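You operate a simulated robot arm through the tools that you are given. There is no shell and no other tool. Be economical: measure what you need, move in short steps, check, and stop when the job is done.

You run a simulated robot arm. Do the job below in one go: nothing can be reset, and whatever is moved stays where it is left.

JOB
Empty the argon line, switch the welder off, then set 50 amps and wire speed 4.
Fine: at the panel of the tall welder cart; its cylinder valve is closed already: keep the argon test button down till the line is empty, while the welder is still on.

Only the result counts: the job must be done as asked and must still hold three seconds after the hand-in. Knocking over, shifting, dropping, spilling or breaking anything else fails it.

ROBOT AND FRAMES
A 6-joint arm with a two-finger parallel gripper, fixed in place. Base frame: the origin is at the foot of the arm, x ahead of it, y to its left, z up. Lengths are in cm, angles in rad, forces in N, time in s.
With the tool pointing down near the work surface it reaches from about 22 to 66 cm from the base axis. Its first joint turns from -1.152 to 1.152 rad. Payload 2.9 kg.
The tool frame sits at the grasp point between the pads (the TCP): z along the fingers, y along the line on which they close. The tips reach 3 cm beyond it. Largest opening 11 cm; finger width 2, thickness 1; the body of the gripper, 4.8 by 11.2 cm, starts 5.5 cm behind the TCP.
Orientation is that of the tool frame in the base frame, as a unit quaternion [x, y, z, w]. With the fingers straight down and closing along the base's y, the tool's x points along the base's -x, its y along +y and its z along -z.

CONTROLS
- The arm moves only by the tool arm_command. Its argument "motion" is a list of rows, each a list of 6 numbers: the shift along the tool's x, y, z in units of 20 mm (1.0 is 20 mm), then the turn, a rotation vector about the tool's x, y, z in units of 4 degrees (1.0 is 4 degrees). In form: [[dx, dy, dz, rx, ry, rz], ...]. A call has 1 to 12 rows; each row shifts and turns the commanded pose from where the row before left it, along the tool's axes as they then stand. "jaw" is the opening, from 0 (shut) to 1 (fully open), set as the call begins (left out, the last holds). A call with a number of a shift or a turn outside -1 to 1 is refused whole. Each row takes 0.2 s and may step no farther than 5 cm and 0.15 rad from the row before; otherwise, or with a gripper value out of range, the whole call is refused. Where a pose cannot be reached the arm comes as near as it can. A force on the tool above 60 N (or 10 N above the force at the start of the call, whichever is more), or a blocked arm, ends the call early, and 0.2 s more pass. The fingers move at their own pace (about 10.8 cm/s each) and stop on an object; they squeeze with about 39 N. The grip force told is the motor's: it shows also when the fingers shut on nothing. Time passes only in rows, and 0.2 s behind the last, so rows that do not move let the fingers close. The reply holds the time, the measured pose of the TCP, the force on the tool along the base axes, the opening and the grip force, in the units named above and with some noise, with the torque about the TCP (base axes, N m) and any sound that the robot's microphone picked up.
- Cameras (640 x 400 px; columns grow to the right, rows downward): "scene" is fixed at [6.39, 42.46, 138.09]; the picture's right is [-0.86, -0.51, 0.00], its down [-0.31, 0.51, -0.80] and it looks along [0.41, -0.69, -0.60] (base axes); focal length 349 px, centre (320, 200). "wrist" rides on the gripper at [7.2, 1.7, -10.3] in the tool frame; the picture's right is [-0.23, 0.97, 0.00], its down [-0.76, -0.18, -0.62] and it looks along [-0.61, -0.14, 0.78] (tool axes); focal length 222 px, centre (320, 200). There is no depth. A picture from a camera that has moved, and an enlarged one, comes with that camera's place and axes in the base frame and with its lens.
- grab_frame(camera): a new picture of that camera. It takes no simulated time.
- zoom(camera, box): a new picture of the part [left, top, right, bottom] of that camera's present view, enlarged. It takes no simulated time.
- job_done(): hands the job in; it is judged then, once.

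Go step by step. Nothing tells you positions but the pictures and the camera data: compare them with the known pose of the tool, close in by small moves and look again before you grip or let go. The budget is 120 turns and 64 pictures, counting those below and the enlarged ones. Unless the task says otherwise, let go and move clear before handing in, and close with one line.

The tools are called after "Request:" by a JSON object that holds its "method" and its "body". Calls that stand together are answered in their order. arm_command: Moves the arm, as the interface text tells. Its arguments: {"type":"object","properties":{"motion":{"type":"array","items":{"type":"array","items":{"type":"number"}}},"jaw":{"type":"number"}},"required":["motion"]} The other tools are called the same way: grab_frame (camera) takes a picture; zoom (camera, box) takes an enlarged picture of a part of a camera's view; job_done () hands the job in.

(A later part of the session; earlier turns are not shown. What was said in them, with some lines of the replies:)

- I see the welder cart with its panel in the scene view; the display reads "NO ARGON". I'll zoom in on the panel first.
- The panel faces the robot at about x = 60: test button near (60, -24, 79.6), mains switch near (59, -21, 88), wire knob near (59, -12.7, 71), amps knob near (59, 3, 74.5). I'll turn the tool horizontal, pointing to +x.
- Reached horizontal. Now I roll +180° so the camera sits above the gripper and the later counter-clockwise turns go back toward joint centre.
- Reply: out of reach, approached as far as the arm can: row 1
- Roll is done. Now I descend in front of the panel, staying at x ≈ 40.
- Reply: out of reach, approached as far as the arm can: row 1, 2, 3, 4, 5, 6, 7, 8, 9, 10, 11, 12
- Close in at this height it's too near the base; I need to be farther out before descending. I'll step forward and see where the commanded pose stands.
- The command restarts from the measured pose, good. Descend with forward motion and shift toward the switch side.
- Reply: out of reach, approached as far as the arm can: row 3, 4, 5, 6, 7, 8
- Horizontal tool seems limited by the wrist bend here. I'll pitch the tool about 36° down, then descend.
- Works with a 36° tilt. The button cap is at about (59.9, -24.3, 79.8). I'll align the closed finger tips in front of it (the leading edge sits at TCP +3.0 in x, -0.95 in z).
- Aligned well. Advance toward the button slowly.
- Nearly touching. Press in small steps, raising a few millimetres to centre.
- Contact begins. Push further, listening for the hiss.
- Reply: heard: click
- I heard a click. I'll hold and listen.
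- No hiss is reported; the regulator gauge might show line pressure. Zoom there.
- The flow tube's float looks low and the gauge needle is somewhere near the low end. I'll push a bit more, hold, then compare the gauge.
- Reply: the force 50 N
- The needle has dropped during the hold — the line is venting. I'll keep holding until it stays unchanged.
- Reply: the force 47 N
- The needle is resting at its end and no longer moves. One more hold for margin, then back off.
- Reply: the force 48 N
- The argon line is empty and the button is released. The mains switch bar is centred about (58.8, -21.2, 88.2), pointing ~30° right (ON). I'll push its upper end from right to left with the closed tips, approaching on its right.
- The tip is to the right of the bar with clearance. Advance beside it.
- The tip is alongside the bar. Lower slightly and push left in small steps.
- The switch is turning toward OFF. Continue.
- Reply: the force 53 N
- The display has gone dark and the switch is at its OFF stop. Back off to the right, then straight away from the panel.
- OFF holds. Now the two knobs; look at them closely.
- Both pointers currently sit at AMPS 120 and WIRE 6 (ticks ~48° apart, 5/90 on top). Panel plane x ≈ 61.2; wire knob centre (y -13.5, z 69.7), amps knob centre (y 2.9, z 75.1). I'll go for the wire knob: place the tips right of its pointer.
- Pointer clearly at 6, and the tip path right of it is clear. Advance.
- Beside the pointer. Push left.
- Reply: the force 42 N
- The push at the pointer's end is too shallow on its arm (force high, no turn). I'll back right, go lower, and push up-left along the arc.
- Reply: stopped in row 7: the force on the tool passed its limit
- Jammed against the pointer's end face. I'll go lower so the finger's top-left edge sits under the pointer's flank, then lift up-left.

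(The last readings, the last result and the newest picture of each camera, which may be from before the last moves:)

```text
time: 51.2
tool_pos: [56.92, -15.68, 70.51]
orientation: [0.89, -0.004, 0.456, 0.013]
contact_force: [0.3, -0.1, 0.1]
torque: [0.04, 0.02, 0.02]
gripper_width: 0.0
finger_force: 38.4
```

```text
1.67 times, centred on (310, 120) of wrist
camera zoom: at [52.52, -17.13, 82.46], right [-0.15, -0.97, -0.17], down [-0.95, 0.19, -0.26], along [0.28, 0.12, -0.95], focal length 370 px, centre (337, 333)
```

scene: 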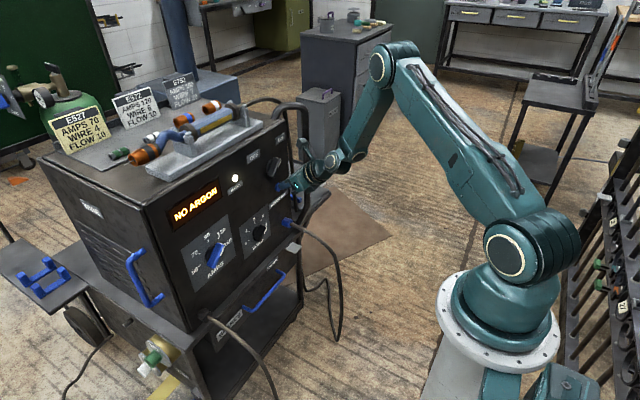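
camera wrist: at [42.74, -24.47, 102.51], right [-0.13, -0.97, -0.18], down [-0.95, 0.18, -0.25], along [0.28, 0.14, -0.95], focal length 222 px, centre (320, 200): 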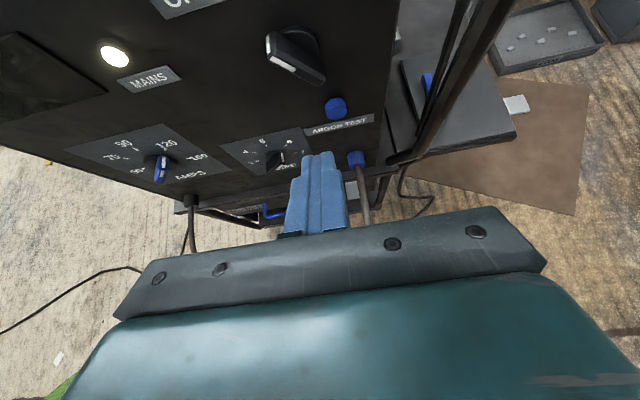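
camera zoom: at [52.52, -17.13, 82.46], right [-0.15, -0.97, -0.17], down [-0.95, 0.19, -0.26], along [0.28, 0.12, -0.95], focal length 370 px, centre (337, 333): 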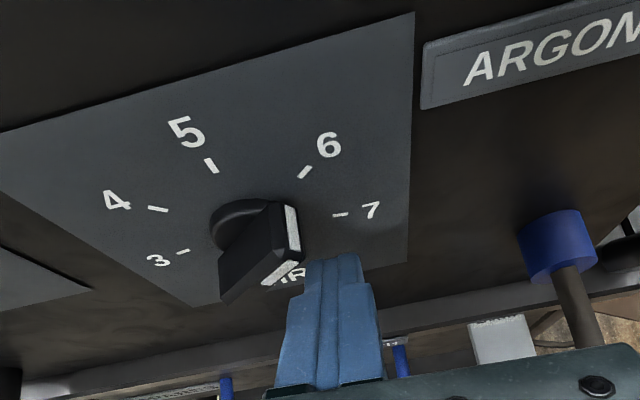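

No contact yet; finger is just below-right of the flank. Continue up-left.

Request:
{"method": "arm_command", "body": {"motion": [[0, -0.2, 0, 0, 0, 0], [0.12, -0.1, -0.09, 0, 0, 0], [0.12, -0.1, -0.09, 0, 0, 0], [0.12, -0.1, -0.09, 0, 0, 0]]}}

Request:
{"method": "zoom", "body": {"camera": "wrist", "box": [180, 0, 440, 240]}}

```text
time: 52.2
tool_pos: [56.98, -14.59, 71.41]
orientation: [0.89, -0.004, 0.456, 0.012]
contact_force: [1.2, -0.9, -1.3]
torque: [-0.01, 0.01, -0.03]
gripper_width: 0.02
finger_force: 38.1
```

```text
1.67 times, centred on (310, 120) of wrist
camera zoom: at [52.7, -15.92, 83.39], right [-0.15, -0.97, -0.17], down [-0.95, 0.19, -0.26], along [0.28, 0.12, -0.95], focal length 370 px, centre (337, 333)
```

zoom: 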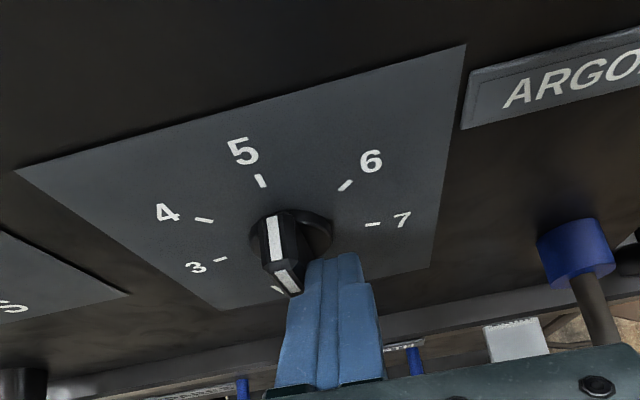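

The knob snapped to 5, detents help. Push further left gently to 4.

Request:
{"method": "arm_command", "body": {"motion": [[0.12, -0.12, -0.09, 0, 0, 0], [0.06, -0.12, -0.04, 0, 0, 0], [0, -0.12, 0, 0, 0, 0]]}}

Request:
{"method": "zoom", "body": {"camera": "wrist", "box": [180, 0, 440, 240]}}

```text
time: 53.0
tool_pos: [56.93, -14.55, 71.85]
orientation: [0.89, -0.005, 0.456, 0.018]
contact_force: [-0.5, -30.6, -9.4]
torque: [-0.63, 0.16, -0.63]
gripper_width: 0.01
finger_force: 37.2
```

```text
1.67 times, centred on (310, 120) of wrist
camera zoom: at [52.6, -15.71, 83.76], right [-0.16, -0.97, -0.16], down [-0.95, 0.2, -0.26], along [0.28, 0.11, -0.95], focal length 370 px, centre (337, 333)
```

zoom: 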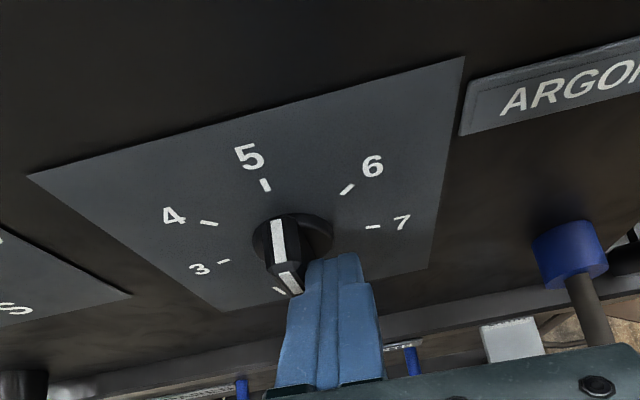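

Contact reaches too low relative to the pivot. Back off slightly, raise 1.2 cm, push again near the pointer's top.

Request:
{"method": "arm_command", "body": {"motion": [[0, 0.25, 0, 0, 0, 0], [0.49, 0, -0.35, 0, 0, 0], [0, -0.15, 0, 0, 0, 0], [0, -0.12, 0, 0, 0, 0], [0, -0.12, 0, 0, 0, 0], [0, -0.12, 0, 0, 0, 0]]}}

Request:
{"method": "zoom", "body": {"camera": "wrist", "box": [180, 0, 440, 240]}}

```text
time: 54.4
tool_pos: [57.07, -13.41, 73.23]
orientation: [0.889, -0.004, 0.459, 0.013]
contact_force: [2.1, -3.0, 9.4]
torque: [-0.02, -0.22, 0.01]
gripper_width: 0.0
finger_force: 37.8
```

```text
1.67 times, centred on (310, 120) of wrist
camera zoom: at [52.67, -14.73, 85.11], right [-0.15, -0.97, -0.17], down [-0.95, 0.19, -0.26], along [0.29, 0.12, -0.95], focal length 370 px, centre (337, 333)
```

zoom: 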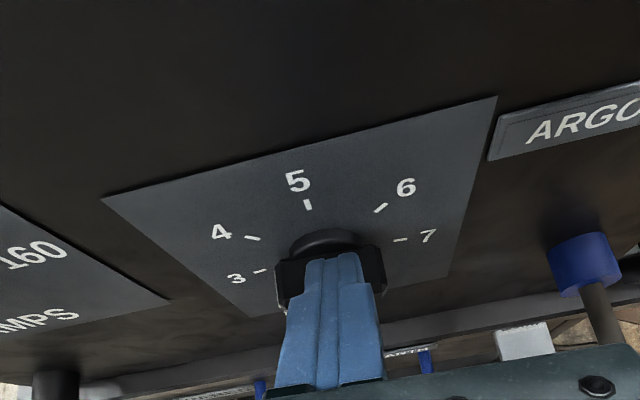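

It moved fast, maybe beyond 4. Lift clear and look.

Request:
{"method": "arm_command", "body": {"motion": [[0.4, 0, -0.3, 0, 0, 0], [-0.2, 0, -0.8, 0, 0, 0], [-0.59, 0, -0.81, 0, 0, 0], [-0.59, 0, -0.81, 0, 0, 0]]}}

Request:
{"method": "zoom", "body": {"camera": "wrist", "box": [180, 0, 440, 240]}}

```text
time: 55.4
tool_pos: [51.37, -13.39, 74.43]
orientation: [0.89, -0.004, 0.456, 0.013]
contact_force: [1.0, -0.5, -0.3]
torque: [0.0, 0.03, -0.01]
gripper_width: 0.0
finger_force: 37.7
```

```text
1.67 times, centred on (310, 120) of wrist
camera zoom: at [47.1, -14.71, 86.47], right [-0.15, -0.97, -0.17], down [-0.95, 0.19, -0.26], along [0.28, 0.12, -0.95], focal length 370 px, centre (337, 333)
```

zoom: 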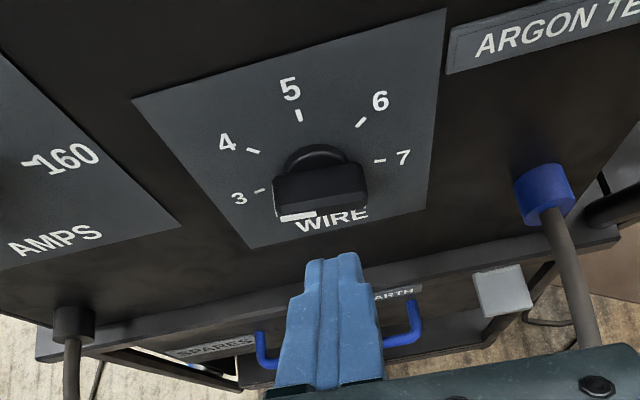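

Overshot to 3. I'll push the knob's right (tail) end down from above, one notch clockwise to 4.

Request:
{"method": "arm_command", "body": {"motion": [[0.12, 0.6, -0.09, 0, 0, 0], [0, 0.6, 0, 0, 0, 0], [0.59, 0, 0.81, 0, 0, 0], [0.59, 0, 0.81, 0, 0, 0], [0.5, 0, 0.7, 0, 0, 0]]}}

Request:
{"method": "zoom", "body": {"camera": "wrist", "box": [180, 0, 440, 240]}}

Request:
{"method": "zoom", "body": {"camera": "scene", "box": [210, 190, 306, 250]}}

```text
time: 56.6
tool_pos: [57.03, -15.77, 74.87]
orientation: [0.889, -0.005, 0.457, 0.013]
contact_force: [0.6, 0.3, 0.5]
torque: [-0.01, 0.0, -0.04]
gripper_width: 0.0
finger_force: 37.8
```

```text
1.67 times, centred on (310, 120) of wrist
camera zoom: at [52.69, -17.17, 86.71], right [-0.15, -0.97, -0.17], down [-0.95, 0.19, -0.26], along [0.29, 0.12, -0.95], focal length 370 px, centre (337, 333)
```

zoom: 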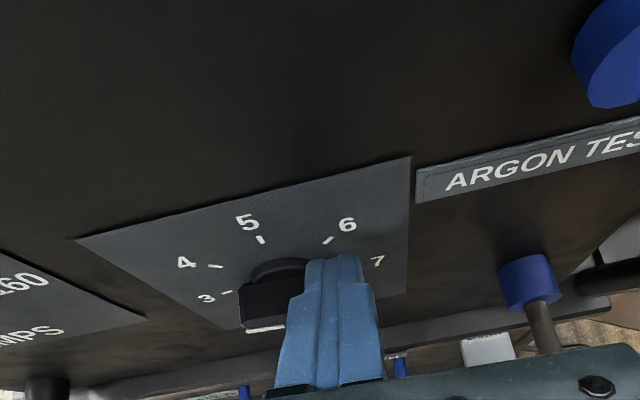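

```text
6.67 times, centred on (258, 220) of scene
camera zoom: at [6.39, 42.46, 138.09], right [-0.86, -0.51, 0.0], down [-0.31, 0.51, -0.8], along [0.41, -0.69, -0.6], focal length 2327 px, centre (733, 67)
```

zoom: 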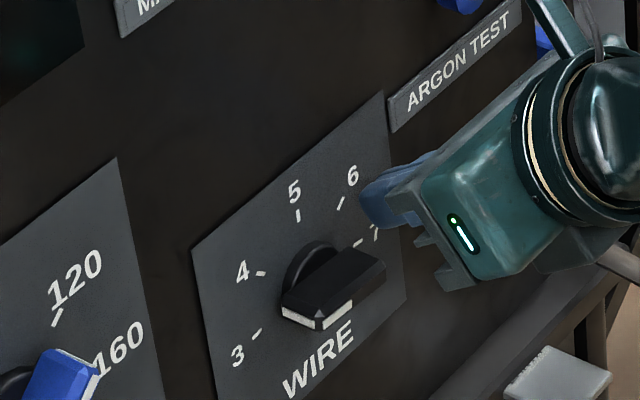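

Clear view: pointer at 3, finger above the tail. Push down in steps.

Request:
{"method": "arm_command", "body": {"motion": [[-0.4, 0, 0.29, 0, 0, 0], [-0.3, 0, 0.22, 0, 0, 0], [-0.12, 0, 0.09, 0, 0, 0]]}}

Request:
{"method": "zoom", "body": {"camera": "scene", "box": [210, 190, 306, 250]}}

```text
time: 57.4
tool_pos: [57.04, -15.83, 72.99]
orientation: [0.889, -0.005, 0.457, 0.013]
contact_force: [-0.6, -0.4, 0.8]
torque: [0.02, 0.02, -0.01]
gripper_width: 0.0
finger_force: 37.5
```

```text
6.67 times, centred on (258, 220) of scene
camera zoom: at [6.38, 42.46, 138.09], right [-0.86, -0.51, 0.0], down [-0.31, 0.51, -0.8], along [0.41, -0.69, -0.6], focal length 2327 px, centre (733, 67)
```

zoom: 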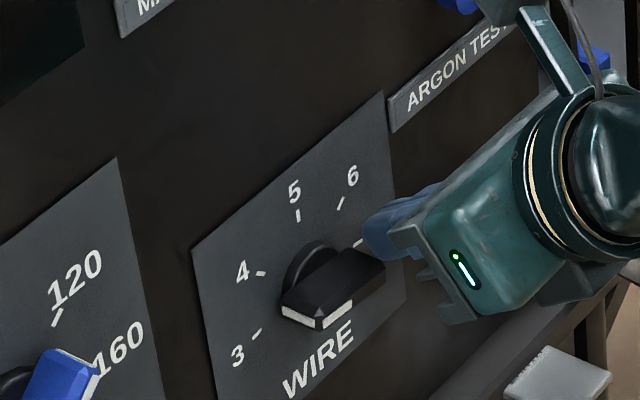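

Request:
{"method": "arm_command", "body": {"motion": [[0, -0.15, 0, 0, 0, 0], [-0.08, 0, 0.06, 0, 0, 0], [-0.08, 0, 0.06, 0, 0, 0], [-0.08, 0, 0.06, 0, 0, 0]]}}

Request:
{"method": "zoom", "body": {"camera": "scene", "box": [210, 190, 306, 250]}}

```text
time: 58.4
tool_pos: [56.97, -15.45, 72.4]
orientation: [0.889, -0.004, 0.457, 0.012]
contact_force: [0.6, -2.0, 1.7]
torque: [-0.09, -0.04, -0.06]
gripper_width: 0.01
finger_force: 38.3
```

```text
6.67 times, centred on (258, 220) of scene
camera zoom: at [6.39, 42.46, 138.09], right [-0.86, -0.51, 0.0], down [-0.31, 0.51, -0.8], along [0.41, -0.69, -0.6], focal length 2327 px, centre (733, 67)
```

zoom: 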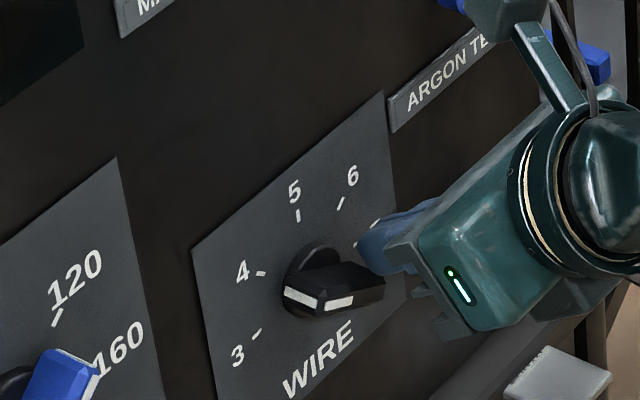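

Turning. A few more millimetres.

Request:
{"method": "arm_command", "body": {"motion": [[-0.08, 0, 0.06, 0, 0, 0], [-0.08, 0, 0.06, 0, 0, 0]]}}

Request:
{"method": "zoom", "body": {"camera": "scene", "box": [210, 190, 306, 250]}}

```text
time: 59.0
tool_pos: [57.06, -15.39, 72.04]
orientation: [0.89, -0.004, 0.457, 0.012]
contact_force: [0.5, -0.4, 1.5]
torque: [0.0, -0.03, -0.01]
gripper_width: 0.02
finger_force: 38.3
```

```text
6.67 times, centred on (258, 220) of scene
camera zoom: at [6.38, 42.46, 138.09], right [-0.86, -0.51, 0.0], down [-0.31, 0.51, -0.8], along [0.41, -0.69, -0.6], focal length 2327 px, centre (733, 67)
```

zoom: 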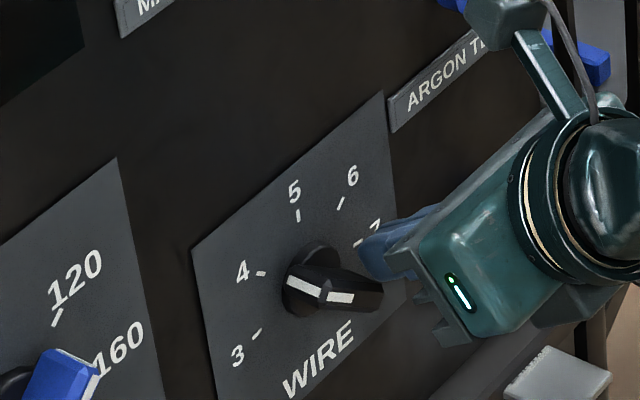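

It looks snapped in at 4. Lift and back off, then verify.

Request:
{"method": "arm_command", "body": {"motion": [[0.3, 0, -0.22, 0, 0, 0], [-0.59, 0, -0.81, 0, 0, 0], [-0.59, 0, -0.81, 0, 0, 0], [-0.59, 0, -0.81, 0, 0, 0], [-0.59, 0, -0.81, 0, 0, 0]]}}

Request:
{"method": "zoom", "body": {"camera": "wrist", "box": [120, 0, 440, 240]}}

```text
time: 60.2
tool_pos: [49.19, -15.53, 72.58]
orientation: [0.889, -0.004, 0.457, 0.013]
contact_force: [-0.5, -0.6, 0.0]
torque: [-0.02, 0.03, 0.0]
gripper_width: 0.0
finger_force: 38.1
```

```text
1.67 times, centred on (280, 120) of wrist
camera zoom: at [44.86, -16.78, 84.52], right [-0.15, -0.97, -0.17], down [-0.95, 0.19, -0.26], along [0.28, 0.12, -0.95], focal length 370 px, centre (387, 333)
```

zoom: 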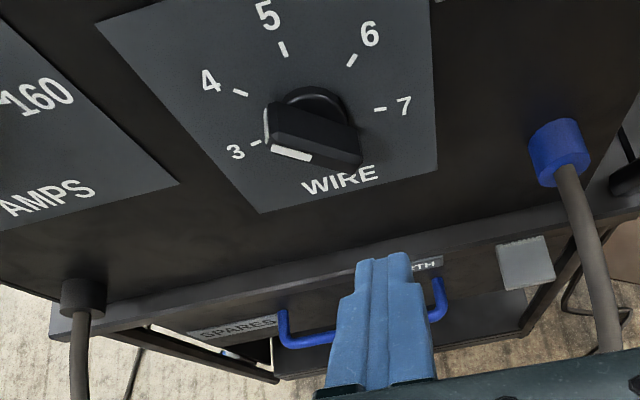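

WIRE is at 4. Now the amps knob: move left and place the tips right-below of its pointer.

Request:
{"method": "arm_command", "body": {"motion": [[0.15, -1, -0.11, 0, 0, 0], [0.15, -1, -0.11, 0, 0, 0], [0.15, -1, -0.11, 0, 0, 0], [0.15, -1, -0.11, 0, 0, 0], [0.15, -1, -0.11, 0, 0, 0], [0.15, -1, -0.11, 0, 0, 0], [0.06, -0.9, -0.04, 0, 0, 0]]}}

Request:
{"method": "grab_frame", "body": {"camera": "wrist"}}

```text
time: 61.8
tool_pos: [49.29, -2.38, 74.57]
orientation: [0.889, -0.002, 0.457, 0.009]
contact_force: [0.5, 0.4, 0.6]
torque: [0.01, -0.01, 0.01]
gripper_width: 0.01
finger_force: 37.3
out of reach, approached as far as the arm can: row 7
```

```text
15 pictures are left
camera wrist: at [44.91, -3.77, 86.58], right [-0.15, -0.97, -0.17], down [-0.95, 0.19, -0.26], along [0.29, 0.12, -0.95], focal length 222 px, centre (320, 200)
```

wrist: 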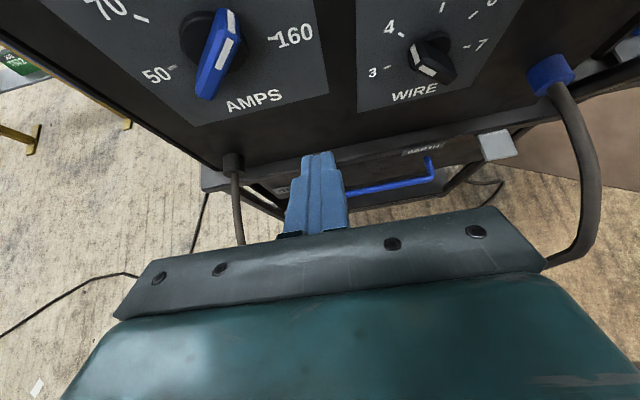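

Slightly limited here, but going forward relieves it. Advance to beside the pointer.

Request:
{"method": "arm_command", "body": {"motion": [[0.59, 0, 0.81, 0, 0, 0], [0.59, 0, 0.81, 0, 0, 0], [0.59, 0, 0.81, 0, 0, 0], [0.55, 0, 0.74, 0, 0, 0]]}}

Request:
{"method": "zoom", "body": {"camera": "wrist", "box": [140, 0, 400, 240]}}

```text
time: 62.8
tool_pos: [57.03, -3.83, 74.7]
orientation: [0.889, -0.001, 0.457, 0.009]
contact_force: [-0.4, 0.3, 0.0]
torque: [0.04, 0.01, 0.01]
gripper_width: 0.0
finger_force: 37.8
out of reach, approached as far as the arm can: row 2, 4
```

```text
1.67 times, centred on (270, 120) of wrist
camera zoom: at [52.69, -5.25, 86.62], right [-0.14, -0.97, -0.17], down [-0.95, 0.19, -0.26], along [0.28, 0.12, -0.95], focal length 370 px, centre (403, 333)
```

zoom: 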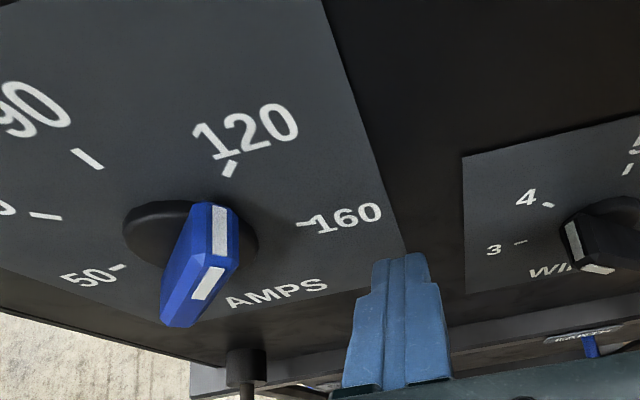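

The y drift suggests joint 6 is at its limit from the 180° roll. Rolling back 20° gives slack.

Request:
{"method": "arm_command", "body": {"motion": [[0, 0, 0, 0, 0, -1], [0, 0, 0, 0, 0, -1], [0, 0, 0, 0, 0, -1], [0, 0, 0, 0, 0, -1], [0, 0, 0, 0, 0, -1], [0.3, -0.5, -0.13, 0, 0, 0], [0.3, -0.4, -0.13, 0, 0, 0]]}}

Request:
{"method": "zoom", "body": {"camera": "wrist", "box": [140, 0, 400, 240]}}

```text
time: 64.4
tool_pos: [56.88, -1.58, 75.44]
orientation: [0.877, 0.15, 0.448, 0.093]
contact_force: [-0.1, 0.4, 0.4]
torque: [-0.01, 0.03, 0.01]
gripper_width: 0.01
finger_force: 38.1
```

```text
1.67 times, centred on (270, 120) of wrist
camera zoom: at [52.74, -0.33, 87.36], right [0.05, -0.99, 0.12], down [-0.96, -0.08, -0.27], along [0.27, -0.1, -0.96], focal length 370 px, centre (403, 333)
```

zoom: 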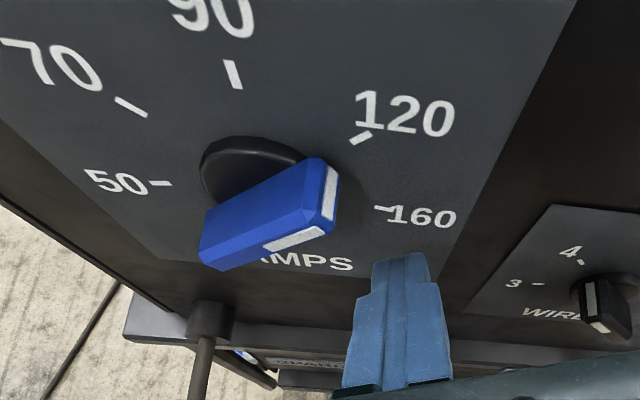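

Good view and slack. Move left under the flank and lift up-left.

Request:
{"method": "arm_command", "body": {"motion": [[0.1, -0.28, 0, 0, 0, 0], [0.1, -0.28, 0, 0, 0, 0], [0.178, -0.015, -0.118, 0, 0, 0], [0.178, -0.015, -0.118, 0, 0, 0], [0.178, -0.015, -0.118, 0, 0, 0]]}}

Request:
{"method": "zoom", "body": {"camera": "wrist", "box": [140, 0, 400, 240]}}

```text
time: 65.6
tool_pos: [56.89, 0.08, 76.68]
orientation: [0.877, 0.15, 0.447, 0.092]
contact_force: [0.0, 0.8, 0.9]
torque: [0.01, 0.03, 0.0]
gripper_width: 0.01
finger_force: 37.8
```

```text
1.67 times, centred on (270, 120) of wrist
camera zoom: at [52.66, 1.22, 88.64], right [0.05, -0.99, 0.12], down [-0.96, -0.08, -0.27], along [0.27, -0.1, -0.96], focal length 370 px, centre (403, 333)
```

zoom: 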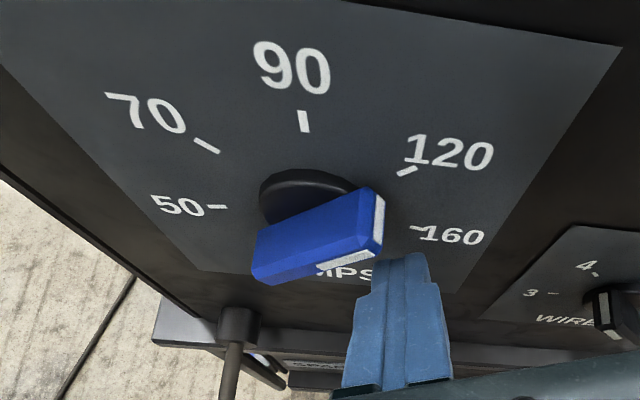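

Request:
{"method": "arm_command", "body": {"motion": [[0.165, -0.1, -0.088, 0, 0, 0], [0.165, -0.1, -0.088, 0, 0, 0], [0.165, -0.1, -0.088, 0, 0, 0], [0.165, -0.1, -0.088, 0, 0, 0]]}}

Request:
{"method": "zoom", "body": {"camera": "wrist", "box": [140, 0, 400, 240]}}

```text
time: 66.6
tool_pos: [56.76, 1.26, 77.7]
orientation: [0.877, 0.15, 0.448, 0.092]
contact_force: [-0.3, -3.2, 0.0]
torque: [-0.01, -0.01, -0.01]
gripper_width: 0.01
finger_force: 37.5
```

```text
1.67 times, centred on (270, 120) of wrist
camera zoom: at [52.64, 2.42, 89.73], right [0.05, -0.99, 0.12], down [-0.96, -0.08, -0.27], along [0.27, -0.1, -0.96], focal length 370 px, centre (403, 333)
```

zoom: 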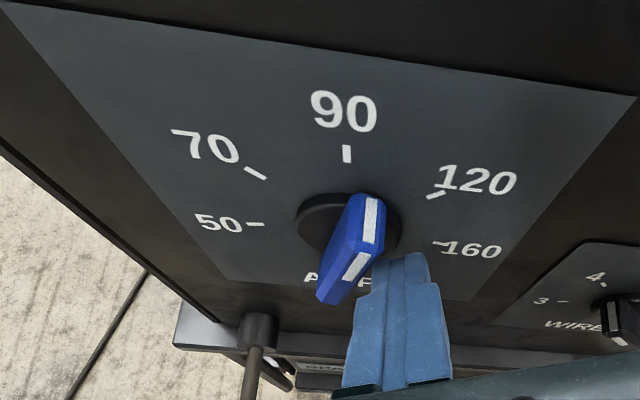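

Nearly at 90. Continue left with the corner near the pointer top.

Request:
{"method": "arm_command", "body": {"motion": [[0.165, -0.1, -0.088, 0, 0, 0], [0.068, -0.188, 0, 0, 0, 0], [0.068, -0.188, 0, 0, 0, 0], [0.068, -0.188, 0, 0, 0, 0], [0.068, -0.188, 0, 0, 0, 0]]}}

Request:
{"method": "zoom", "body": {"camera": "wrist", "box": [140, 0, 400, 240]}}

```text
time: 67.8
tool_pos: [56.83, 2.4, 78.08]
orientation: [0.876, 0.148, 0.448, 0.1]
contact_force: [4.6, -38.1, 11.5]
torque: [-0.99, -0.27, -0.82]
gripper_width: 0.0
finger_force: 37.5
```

```text
1.67 times, centred on (270, 120) of wrist
camera zoom: at [52.7, 3.79, 90.17], right [0.04, -0.99, 0.13], down [-0.96, -0.07, -0.27], along [0.28, -0.11, -0.95], focal length 370 px, centre (403, 333)
```

zoom: 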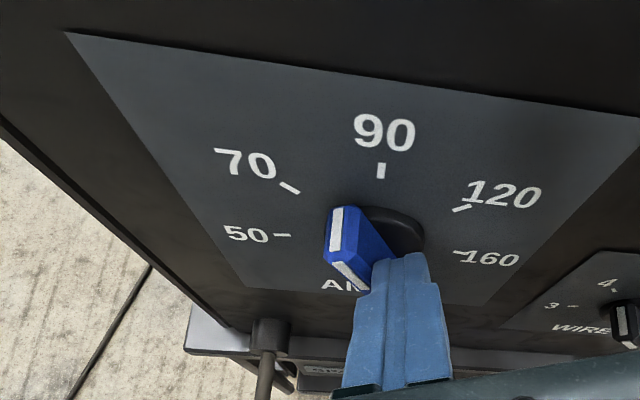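

At roughly 70 with force building. Re-position: raise, go further left, then push down on the pointer's end from above.

Request:
{"method": "arm_command", "body": {"motion": [[-0.068, 0.188, 0, 0, 0, 0], [0.418, 0.153, -0.323, 0, 0, 0], [0.418, 0.153, -0.323, 0, 0, 0], [0.138, 0.05, 0.2, 0, 0, 0], [0.145, -0.4, 0, 0, 0, 0], [0.145, -0.4, 0, 0, 0, 0]]}}

Request:
{"method": "zoom", "body": {"camera": "wrist", "box": [140, 0, 400, 240]}}

```text
time: 69.2
tool_pos: [57.35, 4.39, 80.34]
orientation: [0.877, 0.151, 0.447, 0.091]
contact_force: [-0.7, -1.0, 0.9]
torque: [0.02, 0.01, 0.0]
gripper_width: 0.0
finger_force: 37.9
```

```text
1.67 times, centred on (270, 120) of wrist
camera zoom: at [53.15, 5.65, 92.27], right [0.05, -0.99, 0.11], down [-0.96, -0.08, -0.27], along [0.27, -0.1, -0.96], focal length 370 px, centre (403, 333)
```

zoom: 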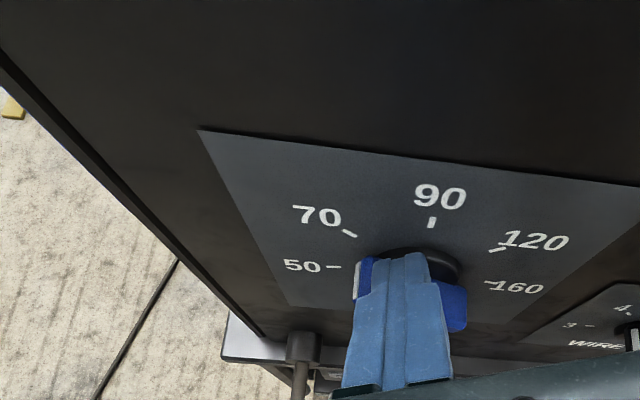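

Now push down on the pointer end.

Request:
{"method": "arm_command", "body": {"motion": [[-0.097, -0.089, 0.088, 0, 0, 0], [-0.097, -0.089, 0.088, 0, 0, 0], [-0.097, -0.089, 0.088, 0, 0, 0], [-0.097, -0.089, 0.088, 0, 0, 0], [-0.097, -0.089, 0.088, 0, 0, 0]]}}

```text
time: 70.4
tool_pos: [57.57, 4.51, 78.81]
orientation: [0.877, 0.153, 0.447, 0.089]
contact_force: [-0.1, -0.4, -0.5]
torque: [-0.02, -0.02, -0.01]
gripper_width: 0.01
finger_force: 37.8
out of reach, approached as far as the arm can: row 3
```

Request:
{"method": "zoom", "body": {"camera": "scene", "box": [160, 200, 272, 290]}}

```text
4.44 times, centred on (216, 245) of scene
camera zoom: at [6.39, 42.46, 138.09], right [-0.86, -0.51, 0.0], down [-0.31, 0.51, -0.8], along [0.41, -0.69, -0.6], focal length 1552 px, centre (782, 0)
```

zoom: 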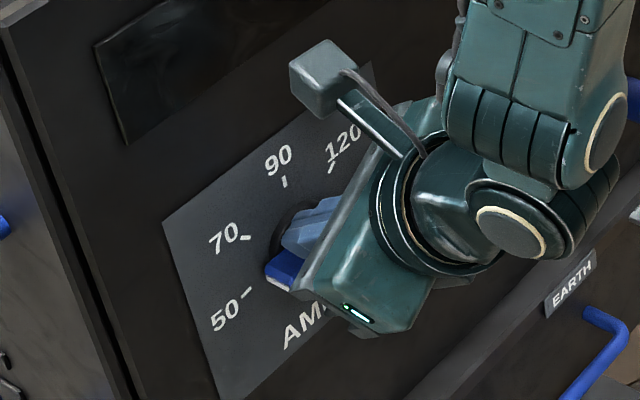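

Pointer is turning toward 50. Push straight down a little more until the stop.

Request:
{"method": "arm_command", "body": {"motion": [[-0.12, -0.045, 0.075, 0, 0, 0], [-0.12, -0.045, 0.075, 0, 0, 0], [-0.12, -0.045, 0.075, 0, 0, 0]]}}

```text
time: 71.2
tool_pos: [58.01, 4.71, 78.48]
orientation: [0.872, 0.153, 0.456, 0.088]
contact_force: [-17.6, 7.9, 47.2]
torque: [0.22, -0.4, 0.26]
gripper_width: 0.0
finger_force: 37.6
```

Strong resistance, likely the end stop. Lift off, back away and look.

Request:
{"method": "arm_command", "body": {"motion": [[0.3, 0.11, -0.25, 0, 0, 0], [-0.3, -0.1, -0.5, 0, 0, 0], [-0.55, -0.2, -0.81, 0, 0, 0], [-0.55, -0.2, -0.81, 0, 0, 0], [-0.55, -0.2, -0.81, 0, 0, 0]]}}

Request:
{"method": "zoom", "body": {"camera": "wrist", "box": [140, 0, 400, 240]}}

```text
time: 72.4
tool_pos: [51.18, 2.24, 79.17]
orientation: [0.877, 0.153, 0.447, 0.089]
contact_force: [-0.4, -0.3, -0.2]
torque: [0.03, 0.02, -0.06]
gripper_width: 0.04
finger_force: 37.9
out of reach, approached as far as the arm can: row 2, 3, 4, 5
```

```text
1.67 times, centred on (270, 120) of wrist
camera zoom: at [46.96, 3.4, 91.2], right [0.06, -0.99, 0.11], down [-0.96, -0.09, -0.26], along [0.27, -0.09, -0.96], focal length 370 px, centre (403, 333)
```

zoom: 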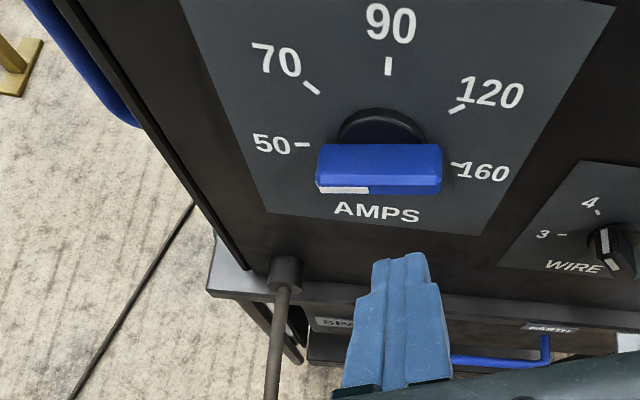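

AMPS reads 50 and WIRE 4. Move clear and do a final check.

Request:
{"method": "arm_command", "body": {"motion": [[-0.34, 0.9, -0.2, 0, 0, 0], [-0.34, 0.7, -0.6, 0, 0, 0], [0.4, 0.4, -0.8, 0, 0, 0], [0.76, 0.28, -0.59, 0, 0, 0], [0.76, 0.28, -0.59, 0, 0, 0], [0.76, 0.28, -0.59, 0, 0, 0], [0, 0, -0.5, 0, 0, 0]]}}

Request:
{"method": "grab_frame", "body": {"camera": "scene"}}

Request:
{"method": "zoom", "body": {"camera": "scene", "box": [150, 150, 310, 290]}}

Request:
{"method": "zoom", "body": {"camera": "scene", "box": [0, 60, 64, 110]}}

```text
time: 74.0
tool_pos: [48.08, -1.57, 88.1]
orientation: [0.877, 0.149, 0.448, 0.092]
contact_force: [-0.1, 0.2, 0.9]
torque: [0.0, 0.01, 0.03]
gripper_width: 0.02
finger_force: 37.5
```

```text
6 pictures are left
```

scene: 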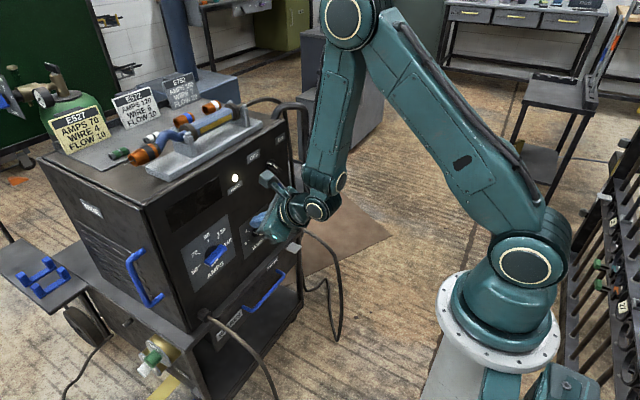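

```text
2.86 times, centred on (230, 220) of scene
camera zoom: at [6.39, 42.46, 138.09], right [-0.86, -0.51, 0.0], down [-0.31, 0.51, -0.8], along [0.41, -0.69, -0.6], focal length 998 px, centre (577, 143)
```

zoom: 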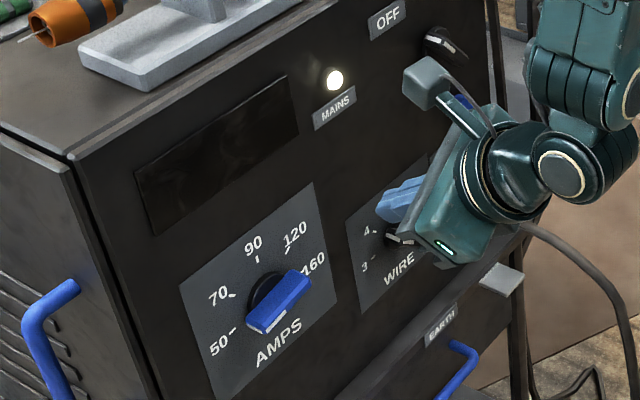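

```text
8.00 times, centred on (32, 85) of scene
camera zoom: at [6.39, 42.46, 138.09], right [-0.86, -0.51, 0.0], down [-0.31, 0.51, -0.8], along [0.41, -0.69, -0.6], focal length 2793 px, centre (2624, 1120)
```

zoom: 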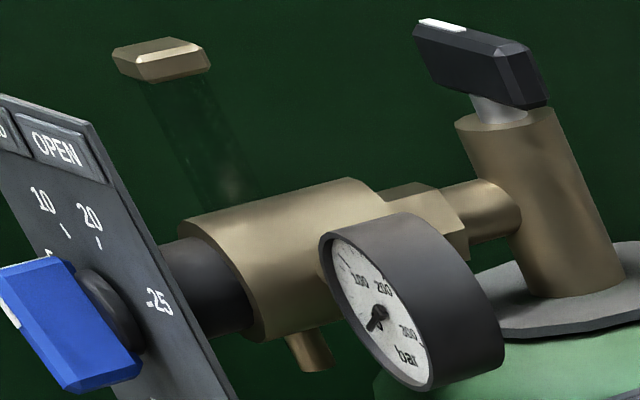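

The panel shows the switch at OFF with the display dark, AMPS at 50 and WIRE at 4; the gauge rests at zero and the arm is clear. Handing in.

Request:
{"method": "job_done", "body": {}}

```text
The job is handed in.
```

I emptied the argon line with the welder still on, then switched the welder off and set it to 50 amps and wire speed 4. The MAINS lamp still glows, though the display is dark.
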